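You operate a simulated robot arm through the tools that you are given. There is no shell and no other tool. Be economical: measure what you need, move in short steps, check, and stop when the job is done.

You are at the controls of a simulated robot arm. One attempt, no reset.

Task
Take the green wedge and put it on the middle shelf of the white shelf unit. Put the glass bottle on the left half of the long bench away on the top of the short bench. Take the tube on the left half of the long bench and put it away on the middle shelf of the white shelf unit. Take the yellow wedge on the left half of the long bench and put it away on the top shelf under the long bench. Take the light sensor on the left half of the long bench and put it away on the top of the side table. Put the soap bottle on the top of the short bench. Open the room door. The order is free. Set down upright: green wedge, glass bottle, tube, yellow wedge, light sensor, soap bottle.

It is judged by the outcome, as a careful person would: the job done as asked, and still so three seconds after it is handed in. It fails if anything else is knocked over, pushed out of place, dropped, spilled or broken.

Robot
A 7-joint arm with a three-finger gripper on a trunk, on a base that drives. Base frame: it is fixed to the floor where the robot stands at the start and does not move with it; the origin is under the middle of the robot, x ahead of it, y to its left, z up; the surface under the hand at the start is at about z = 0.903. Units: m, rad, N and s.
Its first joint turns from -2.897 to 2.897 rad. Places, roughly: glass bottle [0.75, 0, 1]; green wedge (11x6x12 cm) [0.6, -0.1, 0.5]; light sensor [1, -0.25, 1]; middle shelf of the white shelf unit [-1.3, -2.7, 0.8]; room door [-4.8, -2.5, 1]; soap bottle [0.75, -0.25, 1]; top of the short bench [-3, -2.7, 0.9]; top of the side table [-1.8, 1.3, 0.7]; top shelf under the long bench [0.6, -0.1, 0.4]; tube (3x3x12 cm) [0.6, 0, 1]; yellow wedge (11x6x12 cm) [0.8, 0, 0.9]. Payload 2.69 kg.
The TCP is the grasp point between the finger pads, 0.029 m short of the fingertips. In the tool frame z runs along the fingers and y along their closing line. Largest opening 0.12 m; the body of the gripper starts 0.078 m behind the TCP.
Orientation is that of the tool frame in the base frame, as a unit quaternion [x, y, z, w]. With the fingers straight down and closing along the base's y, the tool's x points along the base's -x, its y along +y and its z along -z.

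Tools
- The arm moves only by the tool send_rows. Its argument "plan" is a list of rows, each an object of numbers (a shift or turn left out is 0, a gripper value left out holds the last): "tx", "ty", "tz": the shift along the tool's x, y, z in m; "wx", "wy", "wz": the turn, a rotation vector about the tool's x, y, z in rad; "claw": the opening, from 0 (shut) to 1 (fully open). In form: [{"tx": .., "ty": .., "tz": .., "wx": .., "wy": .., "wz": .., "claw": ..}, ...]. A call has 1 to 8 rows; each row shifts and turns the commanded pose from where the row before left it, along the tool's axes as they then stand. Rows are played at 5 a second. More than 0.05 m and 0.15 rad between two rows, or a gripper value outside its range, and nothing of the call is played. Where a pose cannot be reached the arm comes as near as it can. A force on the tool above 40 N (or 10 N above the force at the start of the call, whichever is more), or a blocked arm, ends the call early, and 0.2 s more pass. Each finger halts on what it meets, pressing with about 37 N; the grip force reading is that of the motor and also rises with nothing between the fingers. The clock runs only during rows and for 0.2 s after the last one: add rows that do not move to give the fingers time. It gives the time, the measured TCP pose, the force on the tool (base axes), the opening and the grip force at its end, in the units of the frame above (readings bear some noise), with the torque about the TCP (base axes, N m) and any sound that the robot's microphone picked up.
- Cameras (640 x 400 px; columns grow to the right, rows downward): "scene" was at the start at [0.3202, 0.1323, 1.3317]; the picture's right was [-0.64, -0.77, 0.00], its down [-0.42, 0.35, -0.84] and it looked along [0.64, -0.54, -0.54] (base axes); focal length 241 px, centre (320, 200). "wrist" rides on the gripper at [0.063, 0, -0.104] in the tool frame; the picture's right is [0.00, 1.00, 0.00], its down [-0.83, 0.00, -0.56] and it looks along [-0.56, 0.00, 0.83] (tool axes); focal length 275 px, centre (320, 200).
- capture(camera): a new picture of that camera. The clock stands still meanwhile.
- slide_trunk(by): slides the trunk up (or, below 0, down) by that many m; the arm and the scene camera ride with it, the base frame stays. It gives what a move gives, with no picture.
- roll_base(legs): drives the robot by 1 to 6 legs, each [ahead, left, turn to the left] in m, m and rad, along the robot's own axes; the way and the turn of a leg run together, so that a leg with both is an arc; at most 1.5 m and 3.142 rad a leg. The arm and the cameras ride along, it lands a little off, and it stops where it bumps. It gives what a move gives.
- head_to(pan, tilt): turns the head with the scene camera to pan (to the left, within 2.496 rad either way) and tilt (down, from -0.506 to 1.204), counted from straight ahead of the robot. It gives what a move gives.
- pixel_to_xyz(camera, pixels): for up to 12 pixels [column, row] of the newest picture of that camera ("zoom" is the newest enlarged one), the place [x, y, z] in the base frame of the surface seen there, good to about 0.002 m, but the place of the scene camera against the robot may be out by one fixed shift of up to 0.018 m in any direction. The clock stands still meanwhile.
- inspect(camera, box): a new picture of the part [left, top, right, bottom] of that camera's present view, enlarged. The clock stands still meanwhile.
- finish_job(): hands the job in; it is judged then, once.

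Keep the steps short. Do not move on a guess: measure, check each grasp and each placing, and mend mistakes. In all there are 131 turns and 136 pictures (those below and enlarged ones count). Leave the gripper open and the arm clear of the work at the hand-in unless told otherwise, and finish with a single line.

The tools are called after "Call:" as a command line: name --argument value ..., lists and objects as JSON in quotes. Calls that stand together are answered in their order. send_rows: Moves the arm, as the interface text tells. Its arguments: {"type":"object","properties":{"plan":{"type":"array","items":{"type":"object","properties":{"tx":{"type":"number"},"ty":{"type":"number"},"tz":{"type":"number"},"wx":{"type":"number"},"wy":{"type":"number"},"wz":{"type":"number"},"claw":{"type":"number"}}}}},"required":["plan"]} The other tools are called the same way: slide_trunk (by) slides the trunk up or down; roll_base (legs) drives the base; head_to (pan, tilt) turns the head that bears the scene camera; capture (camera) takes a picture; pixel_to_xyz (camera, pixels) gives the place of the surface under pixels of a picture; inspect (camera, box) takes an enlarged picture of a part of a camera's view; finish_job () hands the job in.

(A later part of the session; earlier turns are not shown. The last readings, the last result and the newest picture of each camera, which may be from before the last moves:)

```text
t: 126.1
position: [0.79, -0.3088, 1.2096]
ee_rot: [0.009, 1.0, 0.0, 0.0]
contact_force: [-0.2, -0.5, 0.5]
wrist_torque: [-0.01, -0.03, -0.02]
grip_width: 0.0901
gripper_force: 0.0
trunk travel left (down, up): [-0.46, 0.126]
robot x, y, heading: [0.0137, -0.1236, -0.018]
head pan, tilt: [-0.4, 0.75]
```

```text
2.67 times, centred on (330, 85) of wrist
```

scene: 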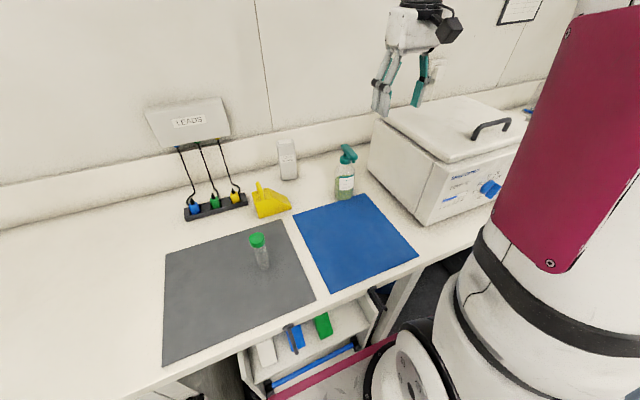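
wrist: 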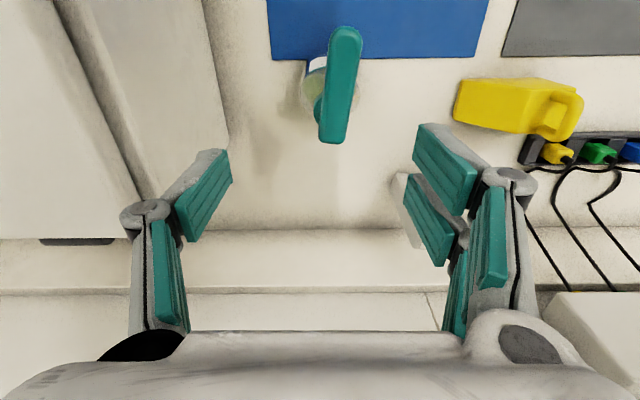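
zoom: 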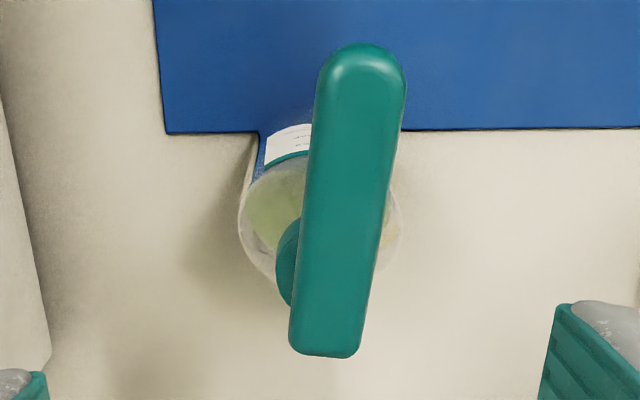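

The collar centre is about (0.797,−0.299). I'll line up there, lower to z≈1.048 and close gently.

Call:
send_rows --plan '[{"tx": -0.007, "ty": 0.01}, {"tz": 0.045}, {"tz": 0.045}, {"tz": 0.045}, {"tz": 0.026}, {}]'

Call:
send_rows --plan '[{"claw": 0.4}, {"claw": 0.0}, {}, {}]'

Call:
capture --camera "wrist"

Call:
inspect --camera "scene" --box '[300, 110, 400, 210]'

```text
t: 127.5
position: [0.797, -0.2971, 1.0476]
ee_rot: [0.01, 1.0, 0.0, 0.0]
contact_force: [-1.7, 0.5, 0.2]
wrist_torque: [0.05, 0.04, 0.01]
grip_width: 0.0899
gripper_force: 0.1
trunk travel left (down, up): [-0.46, 0.126]
robot x, y, heading: [0.0197, -0.1271, -0.02]
head pan, tilt: [-0.4, 0.75]
```

```text
t: 128.5
position: [0.7975, -0.2962, 1.0483]
ee_rot: [0.01, 1.0, 0.0, 0.002]
contact_force: [1.1, -2.6, 10.3]
wrist_torque: [-0.11, -0.08, 0.02]
grip_width: 0.0451
gripper_force: 37.6
trunk travel left (down, up): [-0.46, 0.126]
robot x, y, heading: [0.0147, -0.1227, -0.017]
head pan, tilt: [-0.4, 0.75]
```

```text
101 pictures are left
```

wrist: 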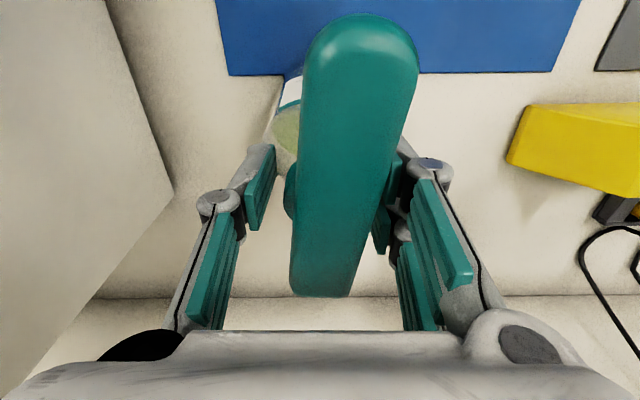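

```text
4.00 times, centred on (350, 160) of scene
```

zoom: 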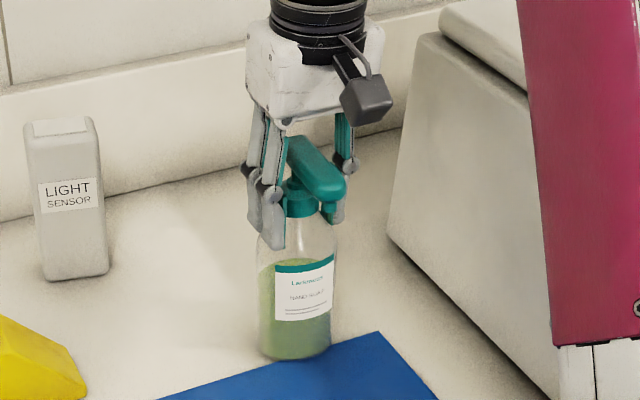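

The 0.045 m width and 10 N upward push show the tips have closed on the sloping shoulder. I'll open, go up 17 mm so only the collar is between the pads, and close again.

Call:
send_rows --plan '[{"claw": 0.6}, {}, {"tz": -0.017}, {}, {"claw": 0.0}, {}, {}, {}]'

Call:
inspect --camera "scene" --box '[300, 110, 400, 210]'

```text
t: 130.3
position: [0.7983, -0.2959, 1.0642]
ee_rot: [0.009, 1.0, 0.0, 0.0]
contact_force: [-0.8, -0.5, 2.4]
wrist_torque: [-0.01, -0.04, -0.01]
grip_width: 0.0341
gripper_force: 36.6
trunk travel left (down, up): [-0.46, 0.126]
robot x, y, heading: [0.0183, -0.1261, -0.016]
head pan, tilt: [-0.4, 0.75]
```

```text
4.00 times, centred on (350, 160) of scene
```

zoom: 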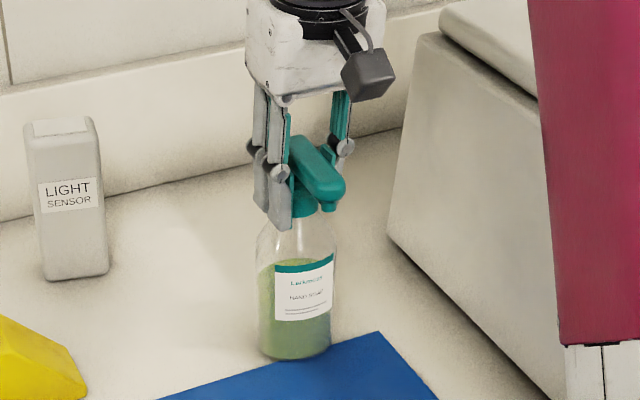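

The collar grip is good at 0.034 m. I'll lift, draw the arm in and carry it along the same route.

Call:
slide_trunk --by 0.12

Call:
send_rows --plan '[{"tz": -0.04}, {"tz": -0.04}, {"tx": 0.045}, {"tx": 0.045}, {"tx": 0.045}, {"tx": 0.03}, {"tz": -0.03}]'

Call:
capture --camera "wrist"

Call:
roll_base --legs '[[-0.6, 0, 0], [0, -1.3, 0], [0, 0, -3.1]]'

```text
t: 131.8
position: [0.7973, -0.2952, 1.1822]
ee_rot: [0.01, 1.0, 0.0, -0.001]
contact_force: [0.1, -0.3, -4.2]
wrist_torque: [0.0, 0.02, 0.03]
grip_width: 0.0341
gripper_force: 37.6
trunk travel left (down, up): [-0.58, 0.006]
robot x, y, heading: [0.0162, -0.1264, -0.013]
head pan, tilt: [-0.4, 0.75]
```

```text
t: 133.4
position: [0.6291, -0.2955, 1.2937]
ee_rot: [0.01, 1.0, 0.001, 0.0]
contact_force: [-0.4, -0.2, -3.9]
wrist_torque: [0.01, -0.05, 0.02]
grip_width: 0.0341
gripper_force: 36.6
trunk travel left (down, up): [-0.58, 0.006]
robot x, y, heading: [0.0201, -0.1219, -0.016]
head pan, tilt: [-0.4, 0.75]
```

```text
98 pictures are left
```

wrist: 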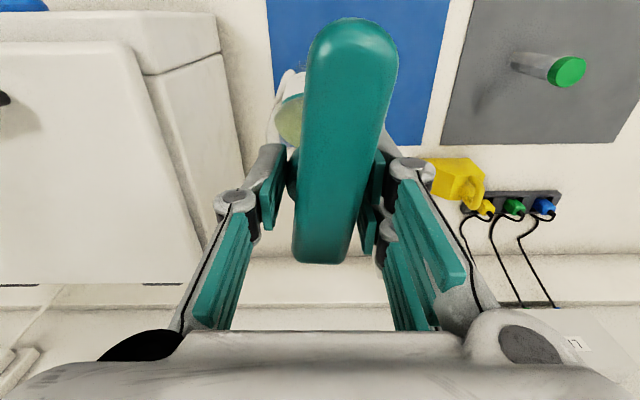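

```text
t: 150.3
position: [-1.1754, -1.2658, 1.2937]
ee_rot: [1.0, 0.004, -0.001, 0.0]
contact_force: [-0.2, -0.6, -3.1]
wrist_torque: [-0.03, 0.0, -0.02]
grip_width: 0.0341
gripper_force: 37.1
trunk travel left (down, up): [-0.58, 0.006]
robot x, y, heading: [-0.5586, -1.423, -3.136]
head pan, tilt: [-0.4, 0.75]
```

Call:
roll_base --legs '[[0, 0.46, 0], [1.5, 0, 0], [0.87, 0, 0], [0, 0, 1.565]]'

Call:
head_to --pan 0.5 --tilt 0.9

Call:
capture --camera "scene"

```text
t: 168.1
position: [-3.1368, -2.5061, 1.2926]
ee_rot: [0.722, 0.692, 0.0, 0.0]
contact_force: [0.2, -0.2, -2.9]
wrist_torque: [0.0, 0.01, 0.02]
grip_width: 0.0337
gripper_force: 36.7
trunk travel left (down, up): [-0.58, 0.006]
robot x, y, heading: [-2.951, -1.8954, -1.611]
head pan, tilt: [-0.4, 0.75]
```

```text
t: 169.3
position: [-3.1358, -2.5059, 1.2934]
ee_rot: [0.723, 0.691, 0.0, 0.0]
contact_force: [-0.4, 0.5, -2.3]
wrist_torque: [-0.01, 0.0, -0.01]
grip_width: 0.0338
gripper_force: 37.3
trunk travel left (down, up): [-0.58, 0.006]
robot x, y, heading: [-2.9482, -1.8983, -1.616]
head pan, tilt: [0.499, 0.901]
```

```text
97 pictures are left
```

scene: 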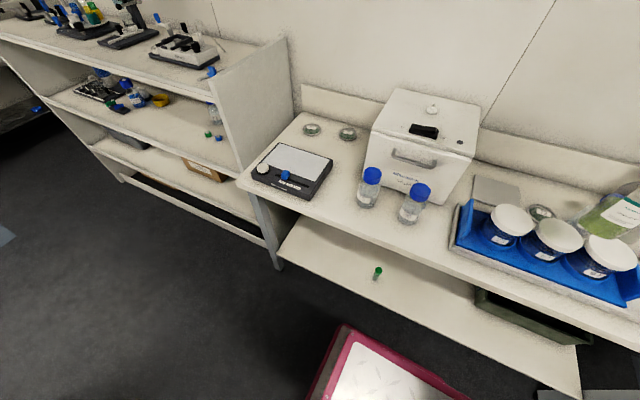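

Call:
pixel_to_xyz --camera "scene" --pixels '[[313, 197], [331, 165], [357, 203], [338, 185], [340, 205], [350, 170]]'

Call:
roll_base --legs '[[0, 0.57, 0.04]]'

Call:
slide_trunk --by -0.1

Call:
capture --camera "wrist"

```text
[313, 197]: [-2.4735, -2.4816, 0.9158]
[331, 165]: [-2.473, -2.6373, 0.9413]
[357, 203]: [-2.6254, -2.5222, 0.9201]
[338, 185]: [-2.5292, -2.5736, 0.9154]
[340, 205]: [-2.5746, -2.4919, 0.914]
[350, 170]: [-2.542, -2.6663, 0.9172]
```

```text
t: 172.5
position: [-2.5373, -2.5254, 1.2944]
ee_rot: [0.706, 0.708, 0.001, 0.0]
contact_force: [-0.3, -0.2, -3.0]
wrist_torque: [0.02, -0.03, 0.02]
grip_width: 0.0339
gripper_force: 36.9
trunk travel left (down, up): [-0.58, 0.006]
robot x, y, heading: [-2.38, -1.909, -1.573]
head pan, tilt: [0.499, 0.901]
```

```text
t: 173.9
position: [-2.5361, -2.5259, 1.1942]
ee_rot: [0.707, 0.707, 0.001, 0.0]
contact_force: [0.7, -0.3, -2.7]
wrist_torque: [0.03, -0.01, -0.03]
grip_width: 0.0339
gripper_force: 37.3
trunk travel left (down, up): [-0.48, 0.106]
robot x, y, heading: [-2.3788, -1.9139, -1.567]
head pan, tilt: [0.499, 0.901]
```

```text
96 pictures are left
```

wrist: 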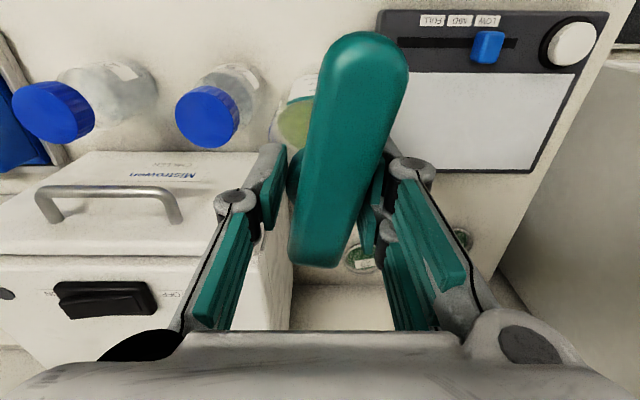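

Everything is clear. I'll shift 1 cm toward the middle of the gap and lower to contact.

Call:
send_rows --plan '[{"ty": -0.01}]'

Call:
slide_trunk --by -0.118

Call:
send_rows --plan '[{"tz": 0.006}, {"tz": 0.003}, {"tz": 0.003}, {"tz": 0.002}, {"tz": 0.002}]'

Call:
inspect --camera "scene" --box '[340, 100, 640, 300]'

```text
t: 174.3
position: [-2.5473, -2.5235, 1.1951]
ee_rot: [0.706, 0.708, 0.0, -0.001]
contact_force: [0.6, -0.5, -1.8]
wrist_torque: [0.03, -0.02, 0.01]
grip_width: 0.0339
gripper_force: 36.9
trunk travel left (down, up): [-0.48, 0.106]
robot x, y, heading: [-2.3812, -1.9113, -1.571]
head pan, tilt: [0.499, 0.901]
```

```text
t: 175.8
position: [-2.5457, -2.5261, 1.0754]
ee_rot: [0.706, 0.708, 0.0, 0.0]
contact_force: [-0.5, 0.1, -3.4]
wrist_torque: [0.0, 0.0, 0.01]
grip_width: 0.0338
gripper_force: 37.4
trunk travel left (down, up): [-0.362, 0.224]
robot x, y, heading: [-2.3776, -1.9063, -1.565]
head pan, tilt: [0.499, 0.901]
```

```text
t: 176.9
position: [-2.5452, -2.5267, 1.0617]
ee_rot: [0.707, 0.708, -0.001, 0.001]
contact_force: [-0.5, 2.1, 33.9]
wrist_torque: [-0.5, 0.06, 0.14]
grip_width: 0.0339
gripper_force: 36.9
trunk travel left (down, up): [-0.362, 0.224]
robot x, y, heading: [-2.3806, -1.9104, -1.573]
head pan, tilt: [0.499, 0.901]
```

```text
2.00 times, centred on (490, 200) of scene
```

zoom: 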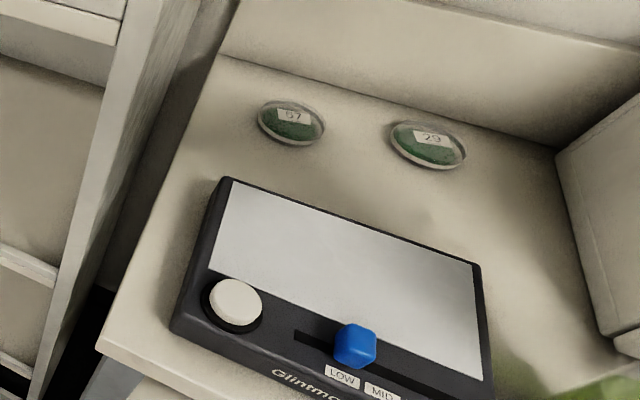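

It's in contact at 34 N. I'll ease up 2 mm, open, rise and check.

Call:
send_rows --plan '[{"tz": -0.002}, {"claw": 0.5}, {}, {"tz": -0.03}, {"tz": -0.04}, {"tz": -0.04}]'

Call:
slide_trunk --by 0.1

Call:
head_to --pan 0.1 --tilt 0.9

Call:
capture --camera "wrist"

Call:
capture --camera "scene"

```text
t: 178.3
position: [-2.5435, -2.5282, 1.1702]
ee_rot: [0.707, 0.708, 0.0, 0.0]
contact_force: [-0.5, -0.1, -1.0]
wrist_torque: [0.01, -0.01, -0.02]
grip_width: 0.0601
gripper_force: 0.0
trunk travel left (down, up): [-0.362, 0.224]
robot x, y, heading: [-2.3786, -1.9127, -1.568]
head pan, tilt: [0.499, 0.901]
```

```text
t: 179.7
position: [-2.5465, -2.5254, 1.2702]
ee_rot: [0.707, 0.707, 0.0, 0.0]
contact_force: [0.1, 0.4, 0.1]
wrist_torque: [0.0, 0.02, 0.01]
grip_width: 0.0599
gripper_force: 0.1
trunk travel left (down, up): [-0.462, 0.124]
robot x, y, heading: [-2.3753, -1.9082, -1.57]
head pan, tilt: [0.499, 0.901]
```

```text
t: 180.6
position: [-2.5466, -2.5274, 1.2725]
ee_rot: [0.707, 0.708, 0.0, 0.0]
contact_force: [-0.1, -0.1, 0.2]
wrist_torque: [0.02, 0.01, -0.01]
grip_width: 0.0599
gripper_force: 0.0
trunk travel left (down, up): [-0.462, 0.124]
robot x, y, heading: [-2.3788, -1.9115, -1.567]
head pan, tilt: [0.099, 0.901]
```

```text
94 pictures are left
```

wrist: 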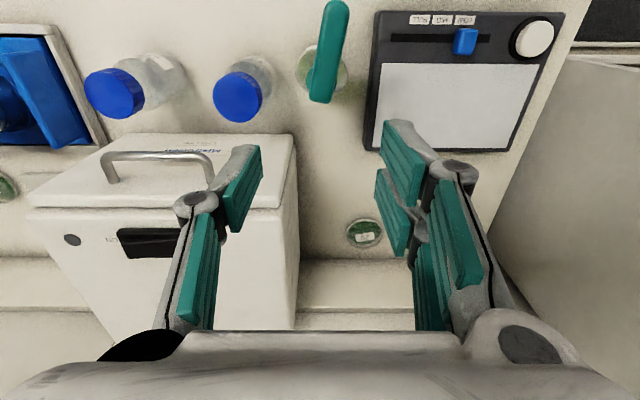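

```text
93 pictures are left
```

scene: 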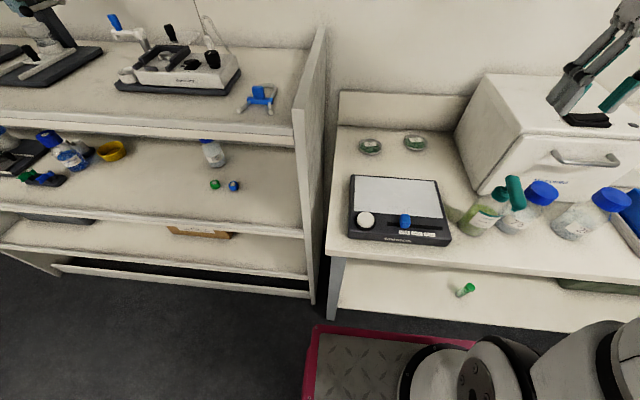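

The soap stands upright. While I'm here I'll measure the white unit's middle shelf for free places.

Call:
pixel_to_xyz --camera "scene" --pixels '[[160, 190], [270, 190], [200, 222], [112, 155], [70, 160], [212, 165], [215, 185], [180, 165], [150, 140], [100, 195], [270, 135], [40, 180]]'

Call:
inspect --camera "scene" --box '[0, 90, 330, 290]'

Call:
head_to --pan -0.9 --tilt 0.3

Call:
capture --camera "scene"

```text
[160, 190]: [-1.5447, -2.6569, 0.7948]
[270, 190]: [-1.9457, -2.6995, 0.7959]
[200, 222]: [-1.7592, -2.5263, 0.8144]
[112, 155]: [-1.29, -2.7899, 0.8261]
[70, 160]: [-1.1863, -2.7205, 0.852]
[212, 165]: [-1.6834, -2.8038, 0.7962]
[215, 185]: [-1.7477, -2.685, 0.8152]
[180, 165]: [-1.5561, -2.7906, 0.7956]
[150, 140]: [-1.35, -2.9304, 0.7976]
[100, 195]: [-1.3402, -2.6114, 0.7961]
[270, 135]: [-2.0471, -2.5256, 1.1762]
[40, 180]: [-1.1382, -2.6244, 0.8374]
```

```text
1.94 times, centred on (165, 190) of scene
```

zoom: 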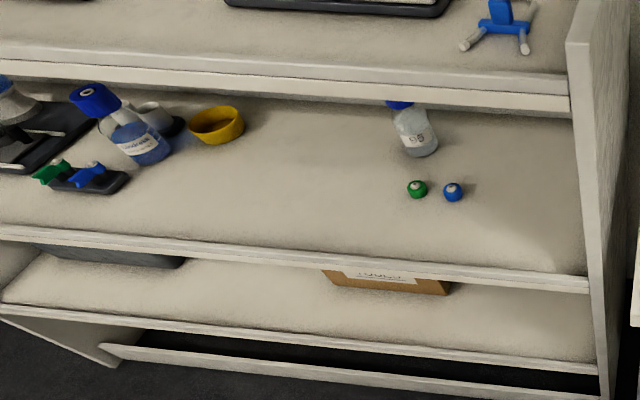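

```text
t: 181.8
position: [-2.5444, -2.5258, 1.2722]
ee_rot: [0.707, 0.707, 0.0, 0.0]
contact_force: [1.0, -1.1, -0.7]
wrist_torque: [0.06, 0.03, 0.01]
grip_width: 0.0599
gripper_force: 0.0
trunk travel left (down, up): [-0.462, 0.124]
robot x, y, heading: [-2.3796, -1.9061, -1.568]
head pan, tilt: [-0.901, 0.3]
```

```text
91 pictures are left
```

scene: 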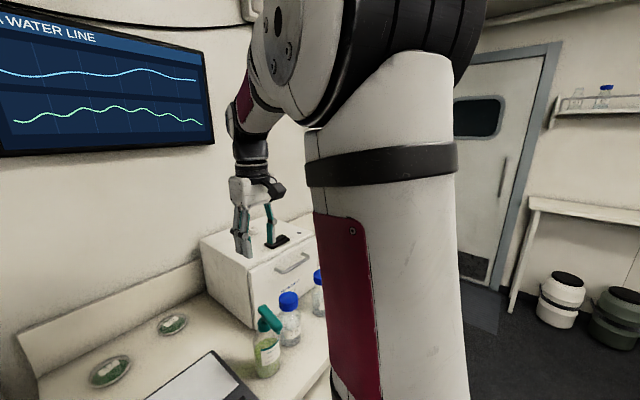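

The middle shelf is at z≈0.78 (corrected) with a 2 cm front lip, and x −1.35…−1.65 is free. My hand is empty and I'm near the door, so I'll do the door now. First a closer look at it.

Call:
inspect --camera "scene" --box '[440, 30, 600, 330]'

Call:
pixel_to_xyz --camera "scene" --pixels '[[504, 160], [501, 193], [507, 170], [495, 180], [515, 180], [545, 60], [500, 285], [470, 270], [513, 300], [530, 200]]'

Call:
roll_base --legs '[[0, -0.57, 0], [0, 0, -1.57], [0.75, 0, 0]]'

Call:
head_to --pan 0.2 --tilt 0.35

Call:
capture --camera "scene"

```text
1.33 times, centred on (520, 180) of scene
```

zoom: 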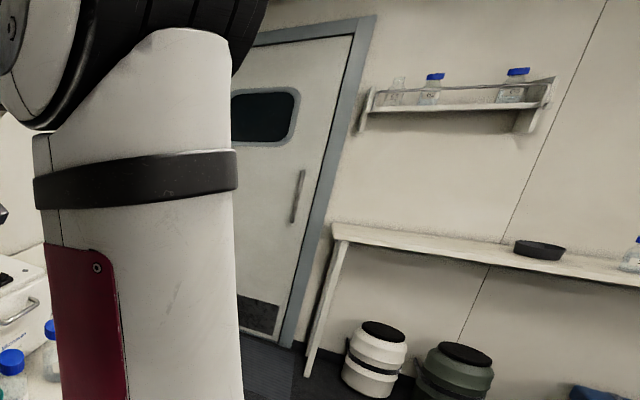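

```text
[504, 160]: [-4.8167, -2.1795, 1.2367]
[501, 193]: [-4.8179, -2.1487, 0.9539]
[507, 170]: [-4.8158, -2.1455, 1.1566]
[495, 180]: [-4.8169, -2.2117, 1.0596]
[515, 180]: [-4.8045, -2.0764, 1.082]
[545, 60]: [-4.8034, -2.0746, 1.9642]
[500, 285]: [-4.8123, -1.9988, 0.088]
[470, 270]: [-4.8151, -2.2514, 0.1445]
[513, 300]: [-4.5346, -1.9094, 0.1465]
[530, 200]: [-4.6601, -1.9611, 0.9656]
```

```text
t: 192.6
position: [-4.2813, -1.6574, 1.2726]
ee_rot: [0.999, -0.036, 0.0, 0.0]
contact_force: [-0.2, 0.0, 0.3]
wrist_torque: [-0.01, 0.0, -0.05]
grip_width: 0.0597
gripper_force: 0.0
trunk travel left (down, up): [-0.462, 0.124]
robot x, y, heading: [-3.6762, -1.8711, 3.073]
head pan, tilt: [-0.901, 0.3]
```

```text
t: 193.9
position: [-4.2812, -1.6573, 1.2717]
ee_rot: [0.999, -0.035, 0.0, 0.001]
contact_force: [0.2, -0.1, 0.0]
wrist_torque: [0.04, -0.03, 0.05]
grip_width: 0.0597
gripper_force: 0.2
trunk travel left (down, up): [-0.462, 0.124]
robot x, y, heading: [-3.6812, -1.8703, 3.067]
head pan, tilt: [0.201, 0.351]
```

```text
89 pictures are left
```

scene: 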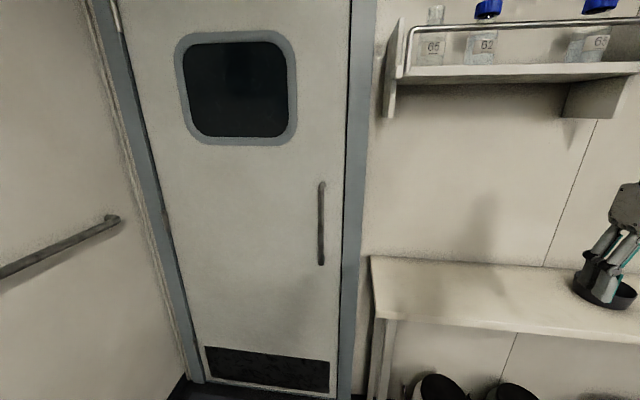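

Call:
inspect --camera "scene" --box '[280, 150, 400, 300]'

Call:
pixel_to_xyz --camera "scene" --pixels '[[322, 185], [320, 260], [321, 222], [313, 222], [331, 222], [346, 240], [356, 240], [200, 385], [330, 390], [118, 15], [150, 200], [390, 262]]'

Call:
inspect --camera "scene" --box '[80, 0, 220, 150]'

```text
2.67 times, centred on (340, 225) of scene
```

zoom: 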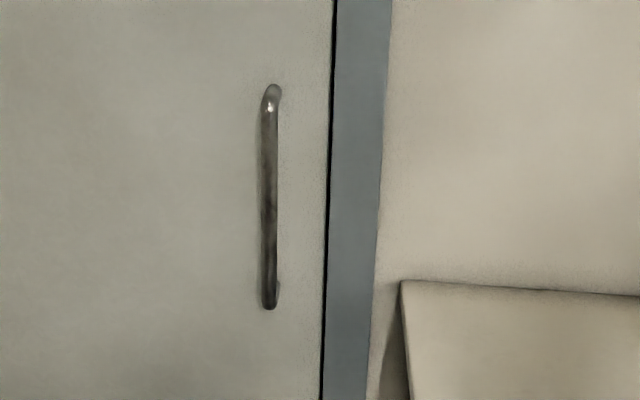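

```text
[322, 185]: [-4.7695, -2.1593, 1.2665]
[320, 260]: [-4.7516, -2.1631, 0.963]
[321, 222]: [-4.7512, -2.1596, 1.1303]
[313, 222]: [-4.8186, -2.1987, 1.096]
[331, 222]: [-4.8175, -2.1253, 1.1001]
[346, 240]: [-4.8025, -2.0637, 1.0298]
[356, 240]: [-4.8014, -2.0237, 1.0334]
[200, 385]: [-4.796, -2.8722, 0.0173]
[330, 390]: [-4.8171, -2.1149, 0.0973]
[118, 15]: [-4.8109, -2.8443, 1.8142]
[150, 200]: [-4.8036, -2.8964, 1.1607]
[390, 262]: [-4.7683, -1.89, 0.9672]
```

```text
2.67 times, centred on (150, 75) of scene
```

zoom: 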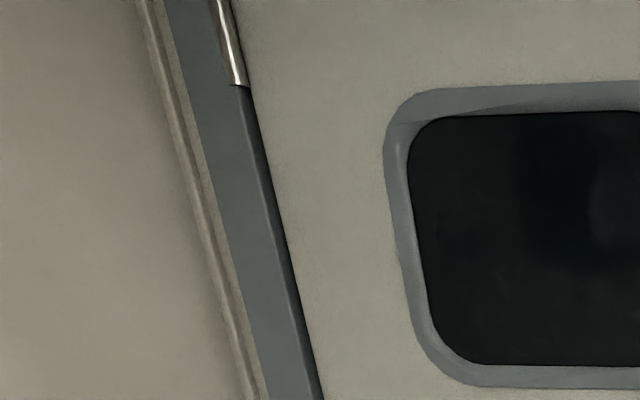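

The hinge barrels are on our side, so the door pulls open toward the room. The handle is a vertical bar at (−4.76,−2.16), z≈0.95–1.25. I'll bring the hand to the robot's left with the tool pointing forward and horizontal, so that the base can follow the door's arc.

Call:
roll_base --legs '[[-0.1, 0, 0.07]]'

Call:
send_rows --plan '[{"ty": 0.05, "wy": -0.145, "claw": 0.8}, {"ty": 0.05, "wy": -0.145}, {"ty": 0.05, "wy": -0.145}, {"ty": 0.05, "wy": -0.145}, {"ty": 0.05, "wy": -0.145}, {"ty": 0.05, "wy": -0.145}, {"ty": 0.05, "wy": -0.145}, {"ty": 0.05, "wy": -0.145}]'

Call:
send_rows --plan '[{"ty": 0.05, "wy": -0.137}, {"ty": 0.05, "wy": -0.137}, {"ty": 0.05, "wy": -0.137}, {"ty": 0.05}, {"ty": 0.05}]'

Call:
capture --camera "scene"

Call:
capture --camera "wrist"

```text
t: 195.1
position: [-4.1959, -1.7035, 1.2722]
ee_rot: [1.0, 0.0, 0.0, 0.0]
contact_force: [0.3, -0.3, 0.0]
wrist_torque: [0.03, -0.04, 0.01]
grip_width: 0.0599
gripper_force: 0.0
trunk travel left (down, up): [-0.462, 0.124]
robot x, y, heading: [-3.5811, -1.8768, 3.142]
head pan, tilt: [0.201, 0.351]
```

```text
t: 196.8
position: [-4.2216, -2.0525, 1.2321]
ee_rot: [0.893, -0.061, -0.441, 0.063]
contact_force: [0.1, -1.2, -0.1]
wrist_torque: [0.01, -0.03, -0.03]
grip_width: 0.0959
gripper_force: 0.1
trunk travel left (down, up): [-0.462, 0.124]
robot x, y, heading: [-3.5781, -1.8688, 3.141]
head pan, tilt: [0.201, 0.351]
stopped in row 8: the arm was blocked; the commanded pose is now the measured one
```

```text
t: 197.4
position: [-4.2365, -2.1055, 1.2242]
ee_rot: [0.879, -0.126, -0.437, 0.143]
contact_force: [0.9, -0.3, -0.1]
wrist_torque: [0.01, -0.01, -0.03]
grip_width: 0.0961
gripper_force: 0.1
trunk travel left (down, up): [-0.462, 0.124]
robot x, y, heading: [-3.5762, -1.8749, 3.142]
head pan, tilt: [0.201, 0.351]
stopped in row 2: the arm was blocked; the commanded pose is now the measured one
```

```text
86 pictures are left
```

scene: 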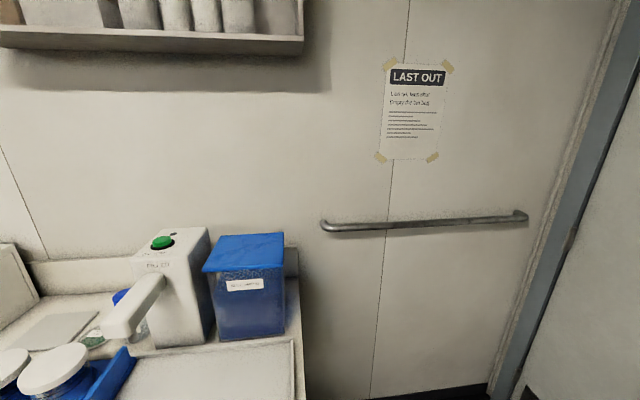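

```text
85 pictures are left
```

wrist: 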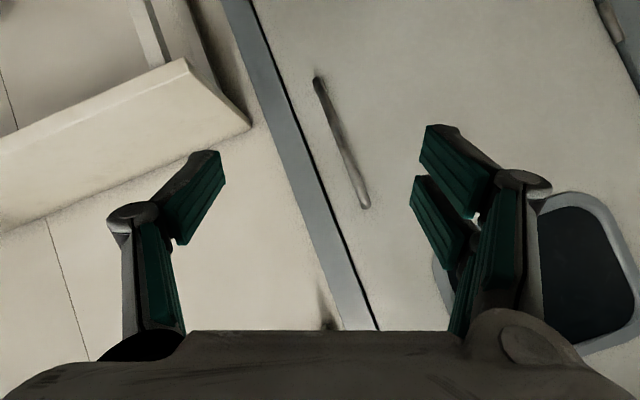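

The arm reports "blocked", and the scene view has shifted. The elbow may be touching the head. I'll read the head state and look at the arm.

Call:
pixel_to_xyz --camera "scene" --pixels '[[420, 220], [300, 345], [545, 330], [600, 200]]'

Call:
head_to --pan -0.3 --tilt 0.3

Call:
capture --camera "scene"

```text
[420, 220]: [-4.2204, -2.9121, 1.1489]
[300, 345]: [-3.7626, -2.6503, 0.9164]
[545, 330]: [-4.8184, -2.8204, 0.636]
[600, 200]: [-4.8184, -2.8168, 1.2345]
```

```text
t: 198.3
position: [-4.2364, -2.1071, 1.2221]
ee_rot: [0.879, -0.126, -0.436, 0.144]
contact_force: [0.2, 0.0, 0.4]
wrist_torque: [-0.02, 0.0, -0.02]
grip_width: 0.0961
gripper_force: 0.0
trunk travel left (down, up): [-0.462, 0.124]
robot x, y, heading: [-3.5819, -1.8714, 3.144]
head pan, tilt: [-0.3, 0.3]
```

```text
84 pictures are left
```

scene: 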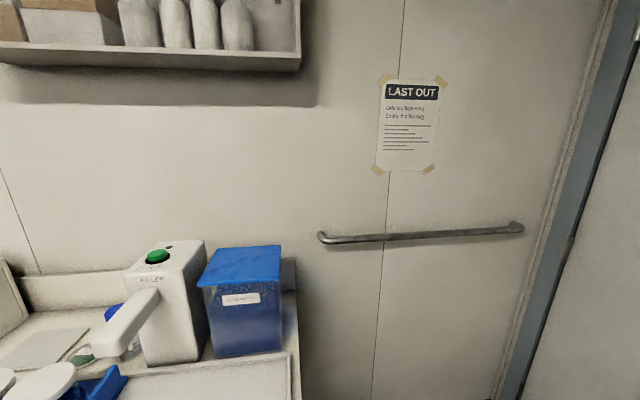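

The arm is touching the camera mast on the robot's left, so the head can't pan. I'll move the hand back to the right first, then level the tool there.

Call:
send_rows --plan '[{"tx": -0.0174, "ty": -0.0455, "tz": -0.0072}, {"tx": -0.0174, "ty": -0.0455, "tz": -0.0072}, {"tx": -0.0174, "ty": -0.0455, "tz": -0.0072}, {"tx": -0.0174, "ty": -0.0455, "tz": -0.0072}]'

Call:
send_rows --plan '[{"wx": 0.005, "wy": -0.128, "wz": -0.076}, {"wx": 0.005, "wy": -0.128, "wz": -0.076}, {"wx": 0.005, "wy": -0.128, "wz": -0.076}, {"wx": 0.005, "wy": -0.128, "wz": -0.076}, {"wx": 0.005, "wy": -0.128, "wz": -0.076}]'

Call:
capture --camera "scene"

```text
t: 199.3
position: [-4.2387, -1.9134, 1.2287]
ee_rot: [0.879, -0.117, -0.44, 0.139]
contact_force: [-0.6, 4.3, -1.1]
wrist_torque: [-0.23, 0.03, 0.28]
grip_width: 0.096
gripper_force: 0.2
trunk travel left (down, up): [-0.462, 0.124]
robot x, y, heading: [-3.5812, -1.8713, 3.136]
head pan, tilt: [-0.3, 0.3]
```

```text
t: 200.5
position: [-4.3102, -1.9212, 1.2736]
ee_rot: [-0.705, -0.001, 0.71, 0.0]
contact_force: [0.0, 0.9, 0.6]
wrist_torque: [0.01, -0.03, -0.02]
grip_width: 0.0959
gripper_force: 0.0
out of reach, approached as far as the arm can: row 1, 2, 3, 4, 5
trunk travel left (down, up): [-0.462, 0.124]
robot x, y, heading: [-3.5829, -1.8755, 3.144]
head pan, tilt: [-0.3, 0.3]
```

```text
83 pictures are left
```

scene: 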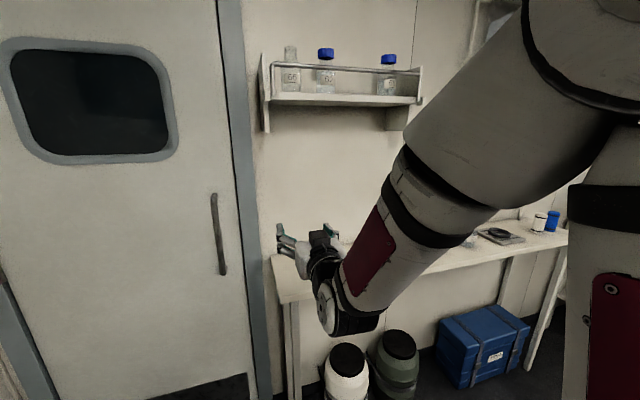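

The tool is now level, pointing at the door and free of the mast. I'll reach forward 0.1 m and yaw the tool right 0.3 rad, then turn the base left 0.3 rad, drive up to just before the bar and lower to its height.

Call:
send_rows --plan '[{"tz": 0.05, "wx": 0.145}, {"tz": 0.05, "wx": 0.145}]'

Call:
roll_base --legs '[[0, 0, 0.3], [0.25, -0.095, 0]]'

Call:
slide_trunk --by -0.17

Call:
capture --camera "wrist"

Call:
capture --camera "scene"

```text
t: 201.1
position: [-4.408, -1.9115, 1.2706]
ee_rot: [-0.697, 0.102, 0.702, 0.102]
contact_force: [1.0, 0.6, 0.5]
wrist_torque: [0.0, -0.09, 0.04]
grip_width: 0.0957
gripper_force: 0.1
trunk travel left (down, up): [-0.462, 0.124]
robot x, y, heading: [-3.5801, -1.8714, 3.142]
head pan, tilt: [-0.3, 0.3]
```

```text
t: 204.0
position: [-4.6308, -2.1358, 1.2694]
ee_rot: [-0.705, -0.004, 0.709, -0.005]
contact_force: [0.4, 0.3, -0.4]
wrist_torque: [-0.01, 0.02, -0.01]
grip_width: 0.0959
gripper_force: 0.0
trunk travel left (down, up): [-0.462, 0.124]
robot x, y, heading: [-3.8487, -1.85, -2.84]
head pan, tilt: [-0.3, 0.3]
```

```text
t: 205.9
position: [-4.63, -2.1357, 1.1009]
ee_rot: [-0.705, -0.004, 0.71, -0.005]
contact_force: [-0.3, 1.0, -0.2]
wrist_torque: [0.03, -0.02, 0.01]
grip_width: 0.0959
gripper_force: 0.0
trunk travel left (down, up): [-0.292, 0.294]
robot x, y, heading: [-3.8514, -1.8538, -2.841]
head pan, tilt: [-0.3, 0.3]
```

```text
82 pictures are left
```

wrist: 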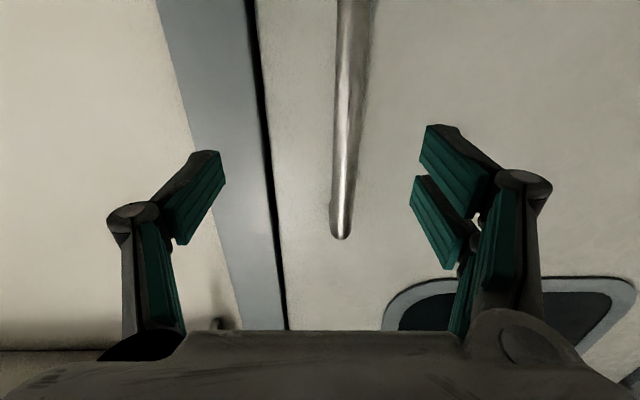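

```text
81 pictures are left
```

scene: 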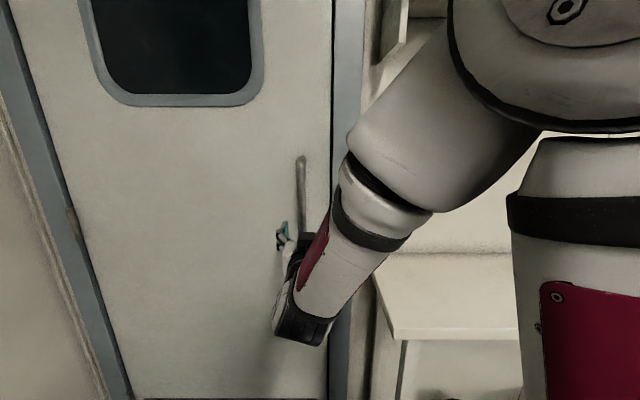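

Call:
pixel_to_xyz --camera "wrist" --pixels '[[340, 230], [345, 180], [350, 100], [355, 30], [300, 150], [210, 200]]'

```text
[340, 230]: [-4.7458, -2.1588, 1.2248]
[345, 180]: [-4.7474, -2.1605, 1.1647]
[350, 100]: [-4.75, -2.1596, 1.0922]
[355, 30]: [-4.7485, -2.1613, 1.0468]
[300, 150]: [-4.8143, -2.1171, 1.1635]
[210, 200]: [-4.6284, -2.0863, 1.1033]
```

The bar centre is at about (−4.757,−2.160). The TCP is at (−4.63,−2.136), so I'll shift left 24 mm, go in 0.125 m and close.

Call:
send_rows --plan '[{"ty": 0.024}, {"tz": 0.04}, {"tz": 0.04}, {"tz": 0.04}, {"tz": 0.005}, {"claw": 0.0}, {}, {}]'

Call:
capture --camera "wrist"

```text
t: 207.7
position: [-4.7563, -2.161, 1.0984]
ee_rot: [-0.706, -0.002, 0.708, -0.002]
contact_force: [3.7, 11.9, -0.1]
wrist_torque: [0.26, -0.29, -0.09]
grip_width: 0.0227
gripper_force: 45.0
trunk travel left (down, up): [-0.292, 0.294]
robot x, y, heading: [-3.8545, -1.8559, -2.843]
head pan, tilt: [-0.3, 0.3]
```

```text
80 pictures are left
```

wrist: 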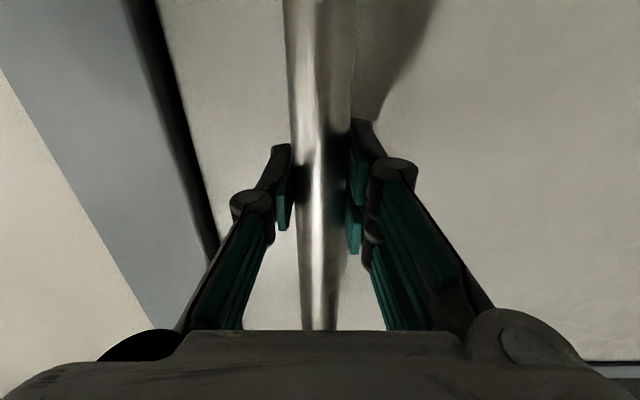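

I've got the bar. Now a small test pull along the arc, about 8°, with the base.

Call:
roll_base --legs '[[-0.087, 0.041, 0]]'

Call:
capture --camera "scene"

```text
t: 209.1
position: [-4.6602, -2.1751, 1.1001]
ee_rot: [-0.704, -0.001, 0.71, -0.002]
contact_force: [1.1, 3.3, 1.7]
wrist_torque: [0.06, -0.41, 0.06]
grip_width: 0.0226
gripper_force: 45.0
trunk travel left (down, up): [-0.292, 0.294]
robot x, y, heading: [-3.7569, -1.8677, -2.839]
head pan, tilt: [-0.3, 0.3]
stopped in leg 1: the force on the tool passed its limit at 41 N (the readings are from after the stop); the commanded pose is now the measured one
```

```text
79 pictures are left
```

scene: 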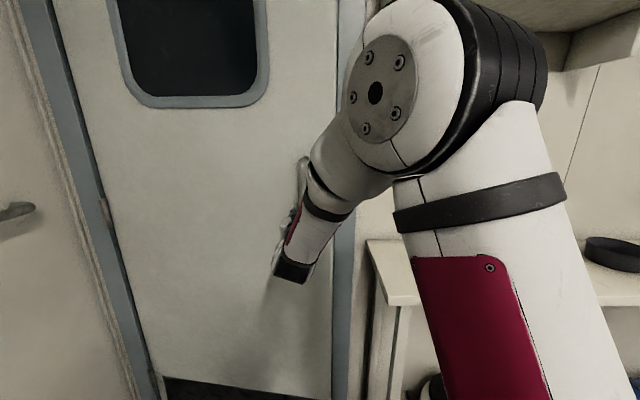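

The door is opening, about 8° so far. I'll continue along the arc in small legs.

Call:
roll_base --legs '[[-0.05, 0.032, 0], [-0.048, 0.036, 0]]'

Call:
roll_base --legs '[[-0.044, 0.04, 0], [-0.041, 0.044, 0]]'

```text
t: 210.6
position: [-4.5463, -2.2094, 1.0989]
ee_rot: [-0.705, 0.0, 0.709, -0.002]
contact_force: [9.2, 19.6, -0.2]
wrist_torque: [0.18, 0.43, -0.21]
grip_width: 0.0227
gripper_force: 44.9
trunk travel left (down, up): [-0.292, 0.294]
robot x, y, heading: [-3.641, -1.9009, -2.84]
head pan, tilt: [-0.3, 0.3]
```

```text
t: 212.1
position: [-4.4401, -2.2637, 1.0988]
ee_rot: [-0.705, 0.0, 0.709, -0.001]
contact_force: [4.9, 6.9, 0.6]
wrist_torque: [0.17, 0.39, -0.14]
grip_width: 0.0224
gripper_force: 45.2
trunk travel left (down, up): [-0.292, 0.294]
robot x, y, heading: [-3.5348, -1.96, -2.842]
head pan, tilt: [-0.3, 0.3]
```

The door is at about 28°. One more leg, then I'll release with a small opening so the fingers don't touch the panel, and back the hand off the bar.

Call:
roll_base --legs '[[-0.034, 0.044, 0], [-0.032, 0.047, 0]]'

Call:
send_rows --plan '[{"claw": 0.36}, {}, {"tz": -0.03}, {"tz": -0.04}, {"tz": -0.04}]'

Call:
head_to --pan 0.0 --tilt 0.35

Call:
capture --camera "scene"

Call:
capture --camera "wrist"

```text
t: 213.6
position: [-4.3512, -2.3294, 1.0987]
ee_rot: [-0.705, -0.001, 0.709, -0.002]
contact_force: [7.3, 7.5, 0.0]
wrist_torque: [0.15, 0.43, -0.27]
grip_width: 0.0226
gripper_force: 44.8
trunk travel left (down, up): [-0.292, 0.294]
robot x, y, heading: [-3.4453, -2.0208, -2.842]
head pan, tilt: [-0.3, 0.3]
```

```text
t: 214.8
position: [-4.2416, -2.3271, 1.0985]
ee_rot: [-0.705, 0.001, 0.709, 0.0]
contact_force: [-1.0, 0.2, -0.7]
wrist_torque: [0.0, 0.01, -0.01]
grip_width: 0.0434
gripper_force: 0.1
trunk travel left (down, up): [-0.292, 0.294]
robot x, y, heading: [-3.4439, -2.0224, -2.84]
head pan, tilt: [-0.3, 0.3]
```

```text
t: 215.6
position: [-4.2417, -2.3282, 1.099]
ee_rot: [-0.705, 0.0, 0.71, -0.001]
contact_force: [0.9, -0.1, -0.1]
wrist_torque: [0.02, 0.0, -0.01]
grip_width: 0.0432
gripper_force: 0.1
trunk travel left (down, up): [-0.292, 0.294]
robot x, y, heading: [-3.4457, -2.023, -2.845]
head pan, tilt: [0.0, 0.351]
```

```text
78 pictures are left
```

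scene: 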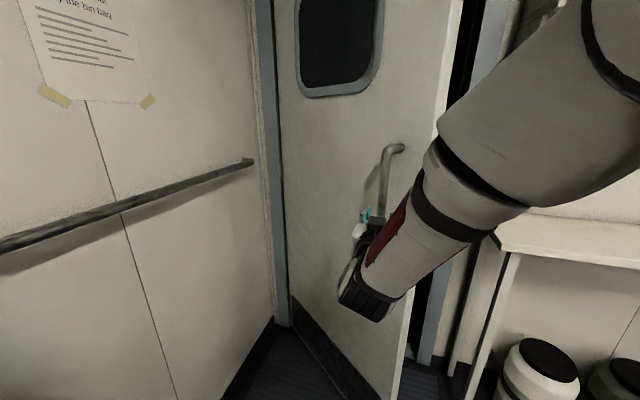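

```text
77 pictures are left
```

wrist: 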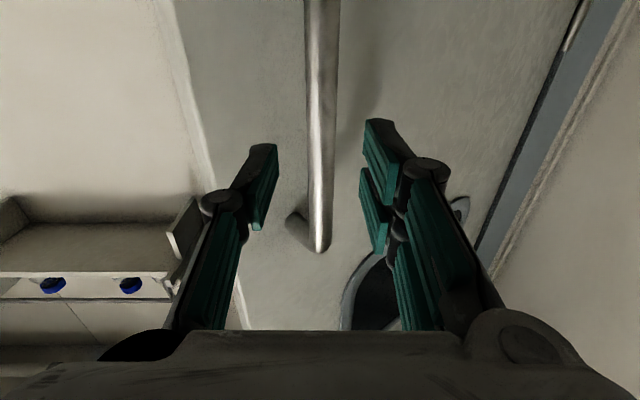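

The door is about 40° open. Now I'll take the hand back, go round the free edge and close the fingers, ready to push from behind.

Call:
pixel_to_xyz --camera "scene" --pixels '[[440, 100], [408, 340], [425, 320], [395, 150], [500, 260]]'

Call:
roll_base --legs '[[-0.2, 0, 0], [0.071, -0.45, 0], [0, 0, 0.25]]'

Call:
send_rows --plan '[{"claw": 0.0}, {}, {}]'

Call:
capture --camera "scene"

```text
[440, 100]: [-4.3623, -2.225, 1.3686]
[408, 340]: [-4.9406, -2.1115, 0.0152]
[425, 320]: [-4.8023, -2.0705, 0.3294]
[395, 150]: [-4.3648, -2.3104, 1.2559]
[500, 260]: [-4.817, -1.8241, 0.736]
```

```text
t: 220.4
position: [-4.149, -2.0472, 1.0977]
ee_rot: [-0.7, -0.085, 0.704, -0.087]
contact_force: [-0.2, -0.1, -0.2]
wrist_torque: [-0.05, 0.02, -0.01]
grip_width: 0.0434
gripper_force: 0.0
trunk travel left (down, up): [-0.292, 0.294]
robot x, y, heading: [-3.4526, -1.5643, -2.596]
head pan, tilt: [0.0, 0.351]
```

```text
t: 221.2
position: [-4.1478, -2.0476, 1.0983]
ee_rot: [-0.7, -0.085, 0.704, -0.087]
contact_force: [0.8, 0.4, 0.5]
wrist_torque: [-0.01, 0.03, -0.01]
grip_width: 0.0
gripper_force: 28.7
trunk travel left (down, up): [-0.292, 0.294]
robot x, y, heading: [-3.4471, -1.5565, -2.598]
head pan, tilt: [0.0, 0.351]
```

```text
76 pictures are left
```

scene: 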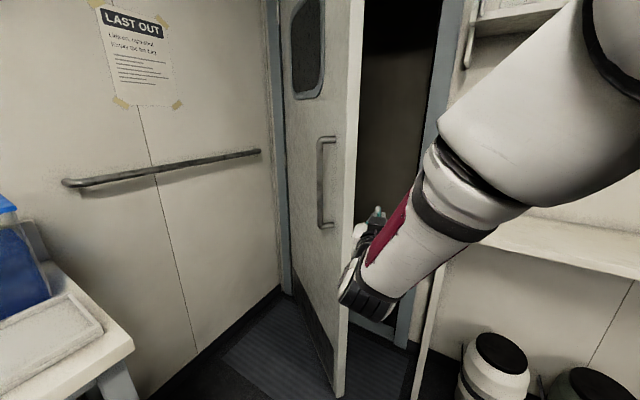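

The gap is clear. I'll put the closed hand in behind the edge, then push the door open toward −y in steps.

Call:
roll_base --legs '[[0.35, -0.098, 0]]'

Call:
roll_base --legs '[[0.1, 0.17, 0], [0.08, 0.13, 0]]'

Call:
capture --camera "scene"

```text
t: 223.6
position: [-4.501, -2.1459, 1.097]
ee_rot: [-0.7, -0.086, 0.704, -0.088]
contact_force: [0.2, -0.4, -0.2]
wrist_torque: [-0.01, -0.01, -0.01]
grip_width: 0.0002
gripper_force: 29.2
trunk travel left (down, up): [-0.292, 0.294]
robot x, y, heading: [-3.7985, -1.6606, -2.601]
head pan, tilt: [0.0, 0.351]
```

```text
t: 224.6
position: [-4.5015, -2.1942, 1.0961]
ee_rot: [-0.701, -0.082, 0.704, -0.082]
contact_force: [0.2, -0.7, -0.6]
wrist_torque: [0.02, 0.03, 0.0]
grip_width: 0.0002
gripper_force: 28.6
trunk travel left (down, up): [-0.292, 0.294]
robot x, y, heading: [-3.8003, -1.7118, -2.596]
head pan, tilt: [0.0, 0.351]
stopped in leg 1: the force on the tool passed its limit at 92 N (the readings are from after the stop); the commanded pose is now the measured one
```

```text
75 pictures are left
```

scene: 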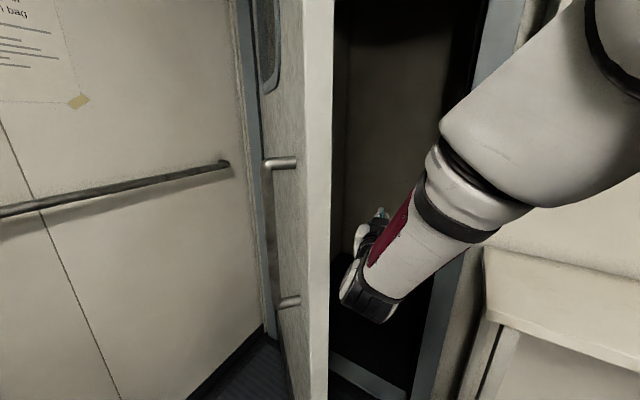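

The touch swung the door further, and I now see its edge face-on. I'll keep following with small, gentle legs.

Call:
roll_base --legs '[[0.05, 0.086, 0], [0.05, 0.086, 0], [0.05, 0.086, 0]]'

Call:
capture --camera "scene"

Call:
pixel_to_xyz --camera "scene" --pixels '[[318, 100], [312, 350], [320, 220], [305, 200]]'

```text
t: 225.6
position: [-4.501, -2.252, 1.0941]
ee_rot: [0.703, 0.079, -0.702, 0.076]
contact_force: [-0.7, 0.7, 0.2]
wrist_torque: [0.05, -0.05, -0.01]
grip_width: 0.0001
gripper_force: 28.5
trunk travel left (down, up): [-0.292, 0.294]
robot x, y, heading: [-3.7982, -1.7798, -2.596]
head pan, tilt: [0.0, 0.351]
stopped in leg 1: the force on the tool passed its limit at 118 N (the readings are from after the stop); the commanded pose is now the measured one
```

```text
74 pictures are left
```

scene: 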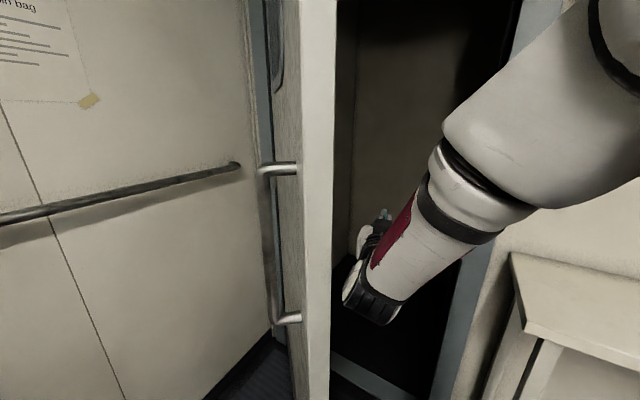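

```text
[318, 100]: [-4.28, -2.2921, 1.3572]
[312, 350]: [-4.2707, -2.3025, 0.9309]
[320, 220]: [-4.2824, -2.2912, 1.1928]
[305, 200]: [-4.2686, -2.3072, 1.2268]
```

The edge is at (−4.27,−2.30), so the door is near 45°. The stops are impact spikes, so I'll use very short legs to stay in gentle contact.

Call:
roll_base --legs '[[0.01, 0.017, 0], [0.01, 0.017, 0], [0.015, 0.026, 0], [0.02, 0.034, 0], [0.02, 0.034, 0], [0.02, 0.034, 0]]'

Call:
roll_base --legs '[[0.01, 0.017, 0], [0.015, 0.026, 0], [0.02, 0.034, 0], [0.02, 0.034, 0], [0.02, 0.034, 0], [0.02, 0.034, 0]]'

Call:
capture --camera "scene"

```text
t: 226.9
position: [-4.5005, -2.2877, 1.093]
ee_rot: [0.704, 0.079, -0.702, 0.074]
contact_force: [0.3, 0.4, -0.3]
wrist_torque: [0.02, 0.01, 0.02]
grip_width: 0.0002
gripper_force: 28.4
trunk travel left (down, up): [-0.292, 0.294]
robot x, y, heading: [-3.7984, -1.8154, -2.597]
head pan, tilt: [0.0, 0.351]
stopped in leg 2: the robot was blocked; the commanded pose is now the measured one
```

```text
t: 230.1
position: [-4.4992, -2.4965, 1.0935]
ee_rot: [0.704, 0.078, -0.702, 0.074]
contact_force: [0.3, 0.2, 0.3]
wrist_torque: [0.03, -0.03, -0.02]
grip_width: 0.0
gripper_force: 28.8
trunk travel left (down, up): [-0.292, 0.294]
robot x, y, heading: [-3.7969, -2.022, -2.6]
head pan, tilt: [0.0, 0.351]
```

```text
73 pictures are left
```

scene: 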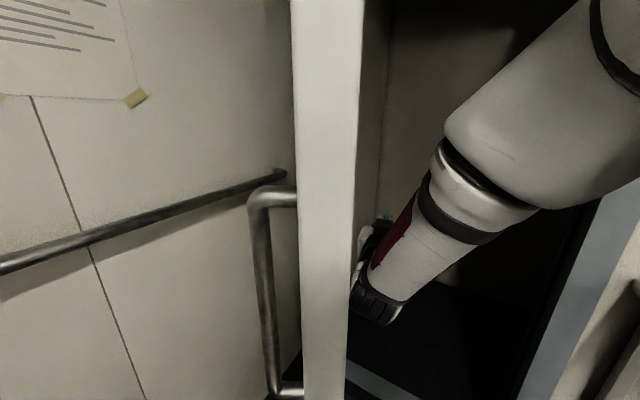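

Call:
pixel_to_xyz --camera "scene" --pixels '[[325, 100], [325, 300], [350, 200], [262, 200], [200, 215]]'

Call:
roll_base --legs '[[0.01, 0.017, 0], [0.015, 0.026, 0], [0.02, 0.034, 0], [0.02, 0.034, 0]]'

Call:
capture --camera "scene"

Call:
pixel_to_xyz --camera "scene" --pixels '[[325, 100], [325, 300], [345, 200]]'

```text
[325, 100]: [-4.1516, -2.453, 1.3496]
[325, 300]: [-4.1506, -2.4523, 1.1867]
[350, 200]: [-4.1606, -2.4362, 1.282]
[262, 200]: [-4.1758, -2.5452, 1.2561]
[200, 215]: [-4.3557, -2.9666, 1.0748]
```

```text
t: 232.2
position: [-4.4992, -2.6232, 1.0945]
ee_rot: [0.704, 0.078, -0.702, 0.074]
contact_force: [-0.4, 0.4, 0.3]
wrist_torque: [-0.01, -0.01, -0.01]
grip_width: 0.0
gripper_force: 28.9
trunk travel left (down, up): [-0.292, 0.294]
robot x, y, heading: [-3.7955, -2.1541, -2.603]
head pan, tilt: [0.0, 0.351]
```

```text
72 pictures are left
```

scene: 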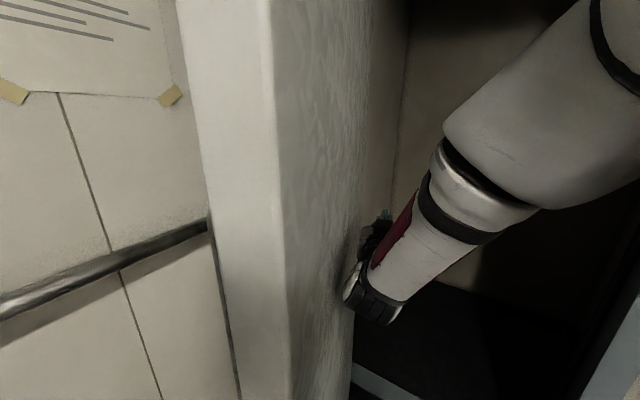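

```text
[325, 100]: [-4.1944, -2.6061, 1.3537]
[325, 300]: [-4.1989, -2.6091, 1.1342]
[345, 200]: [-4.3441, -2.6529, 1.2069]
```

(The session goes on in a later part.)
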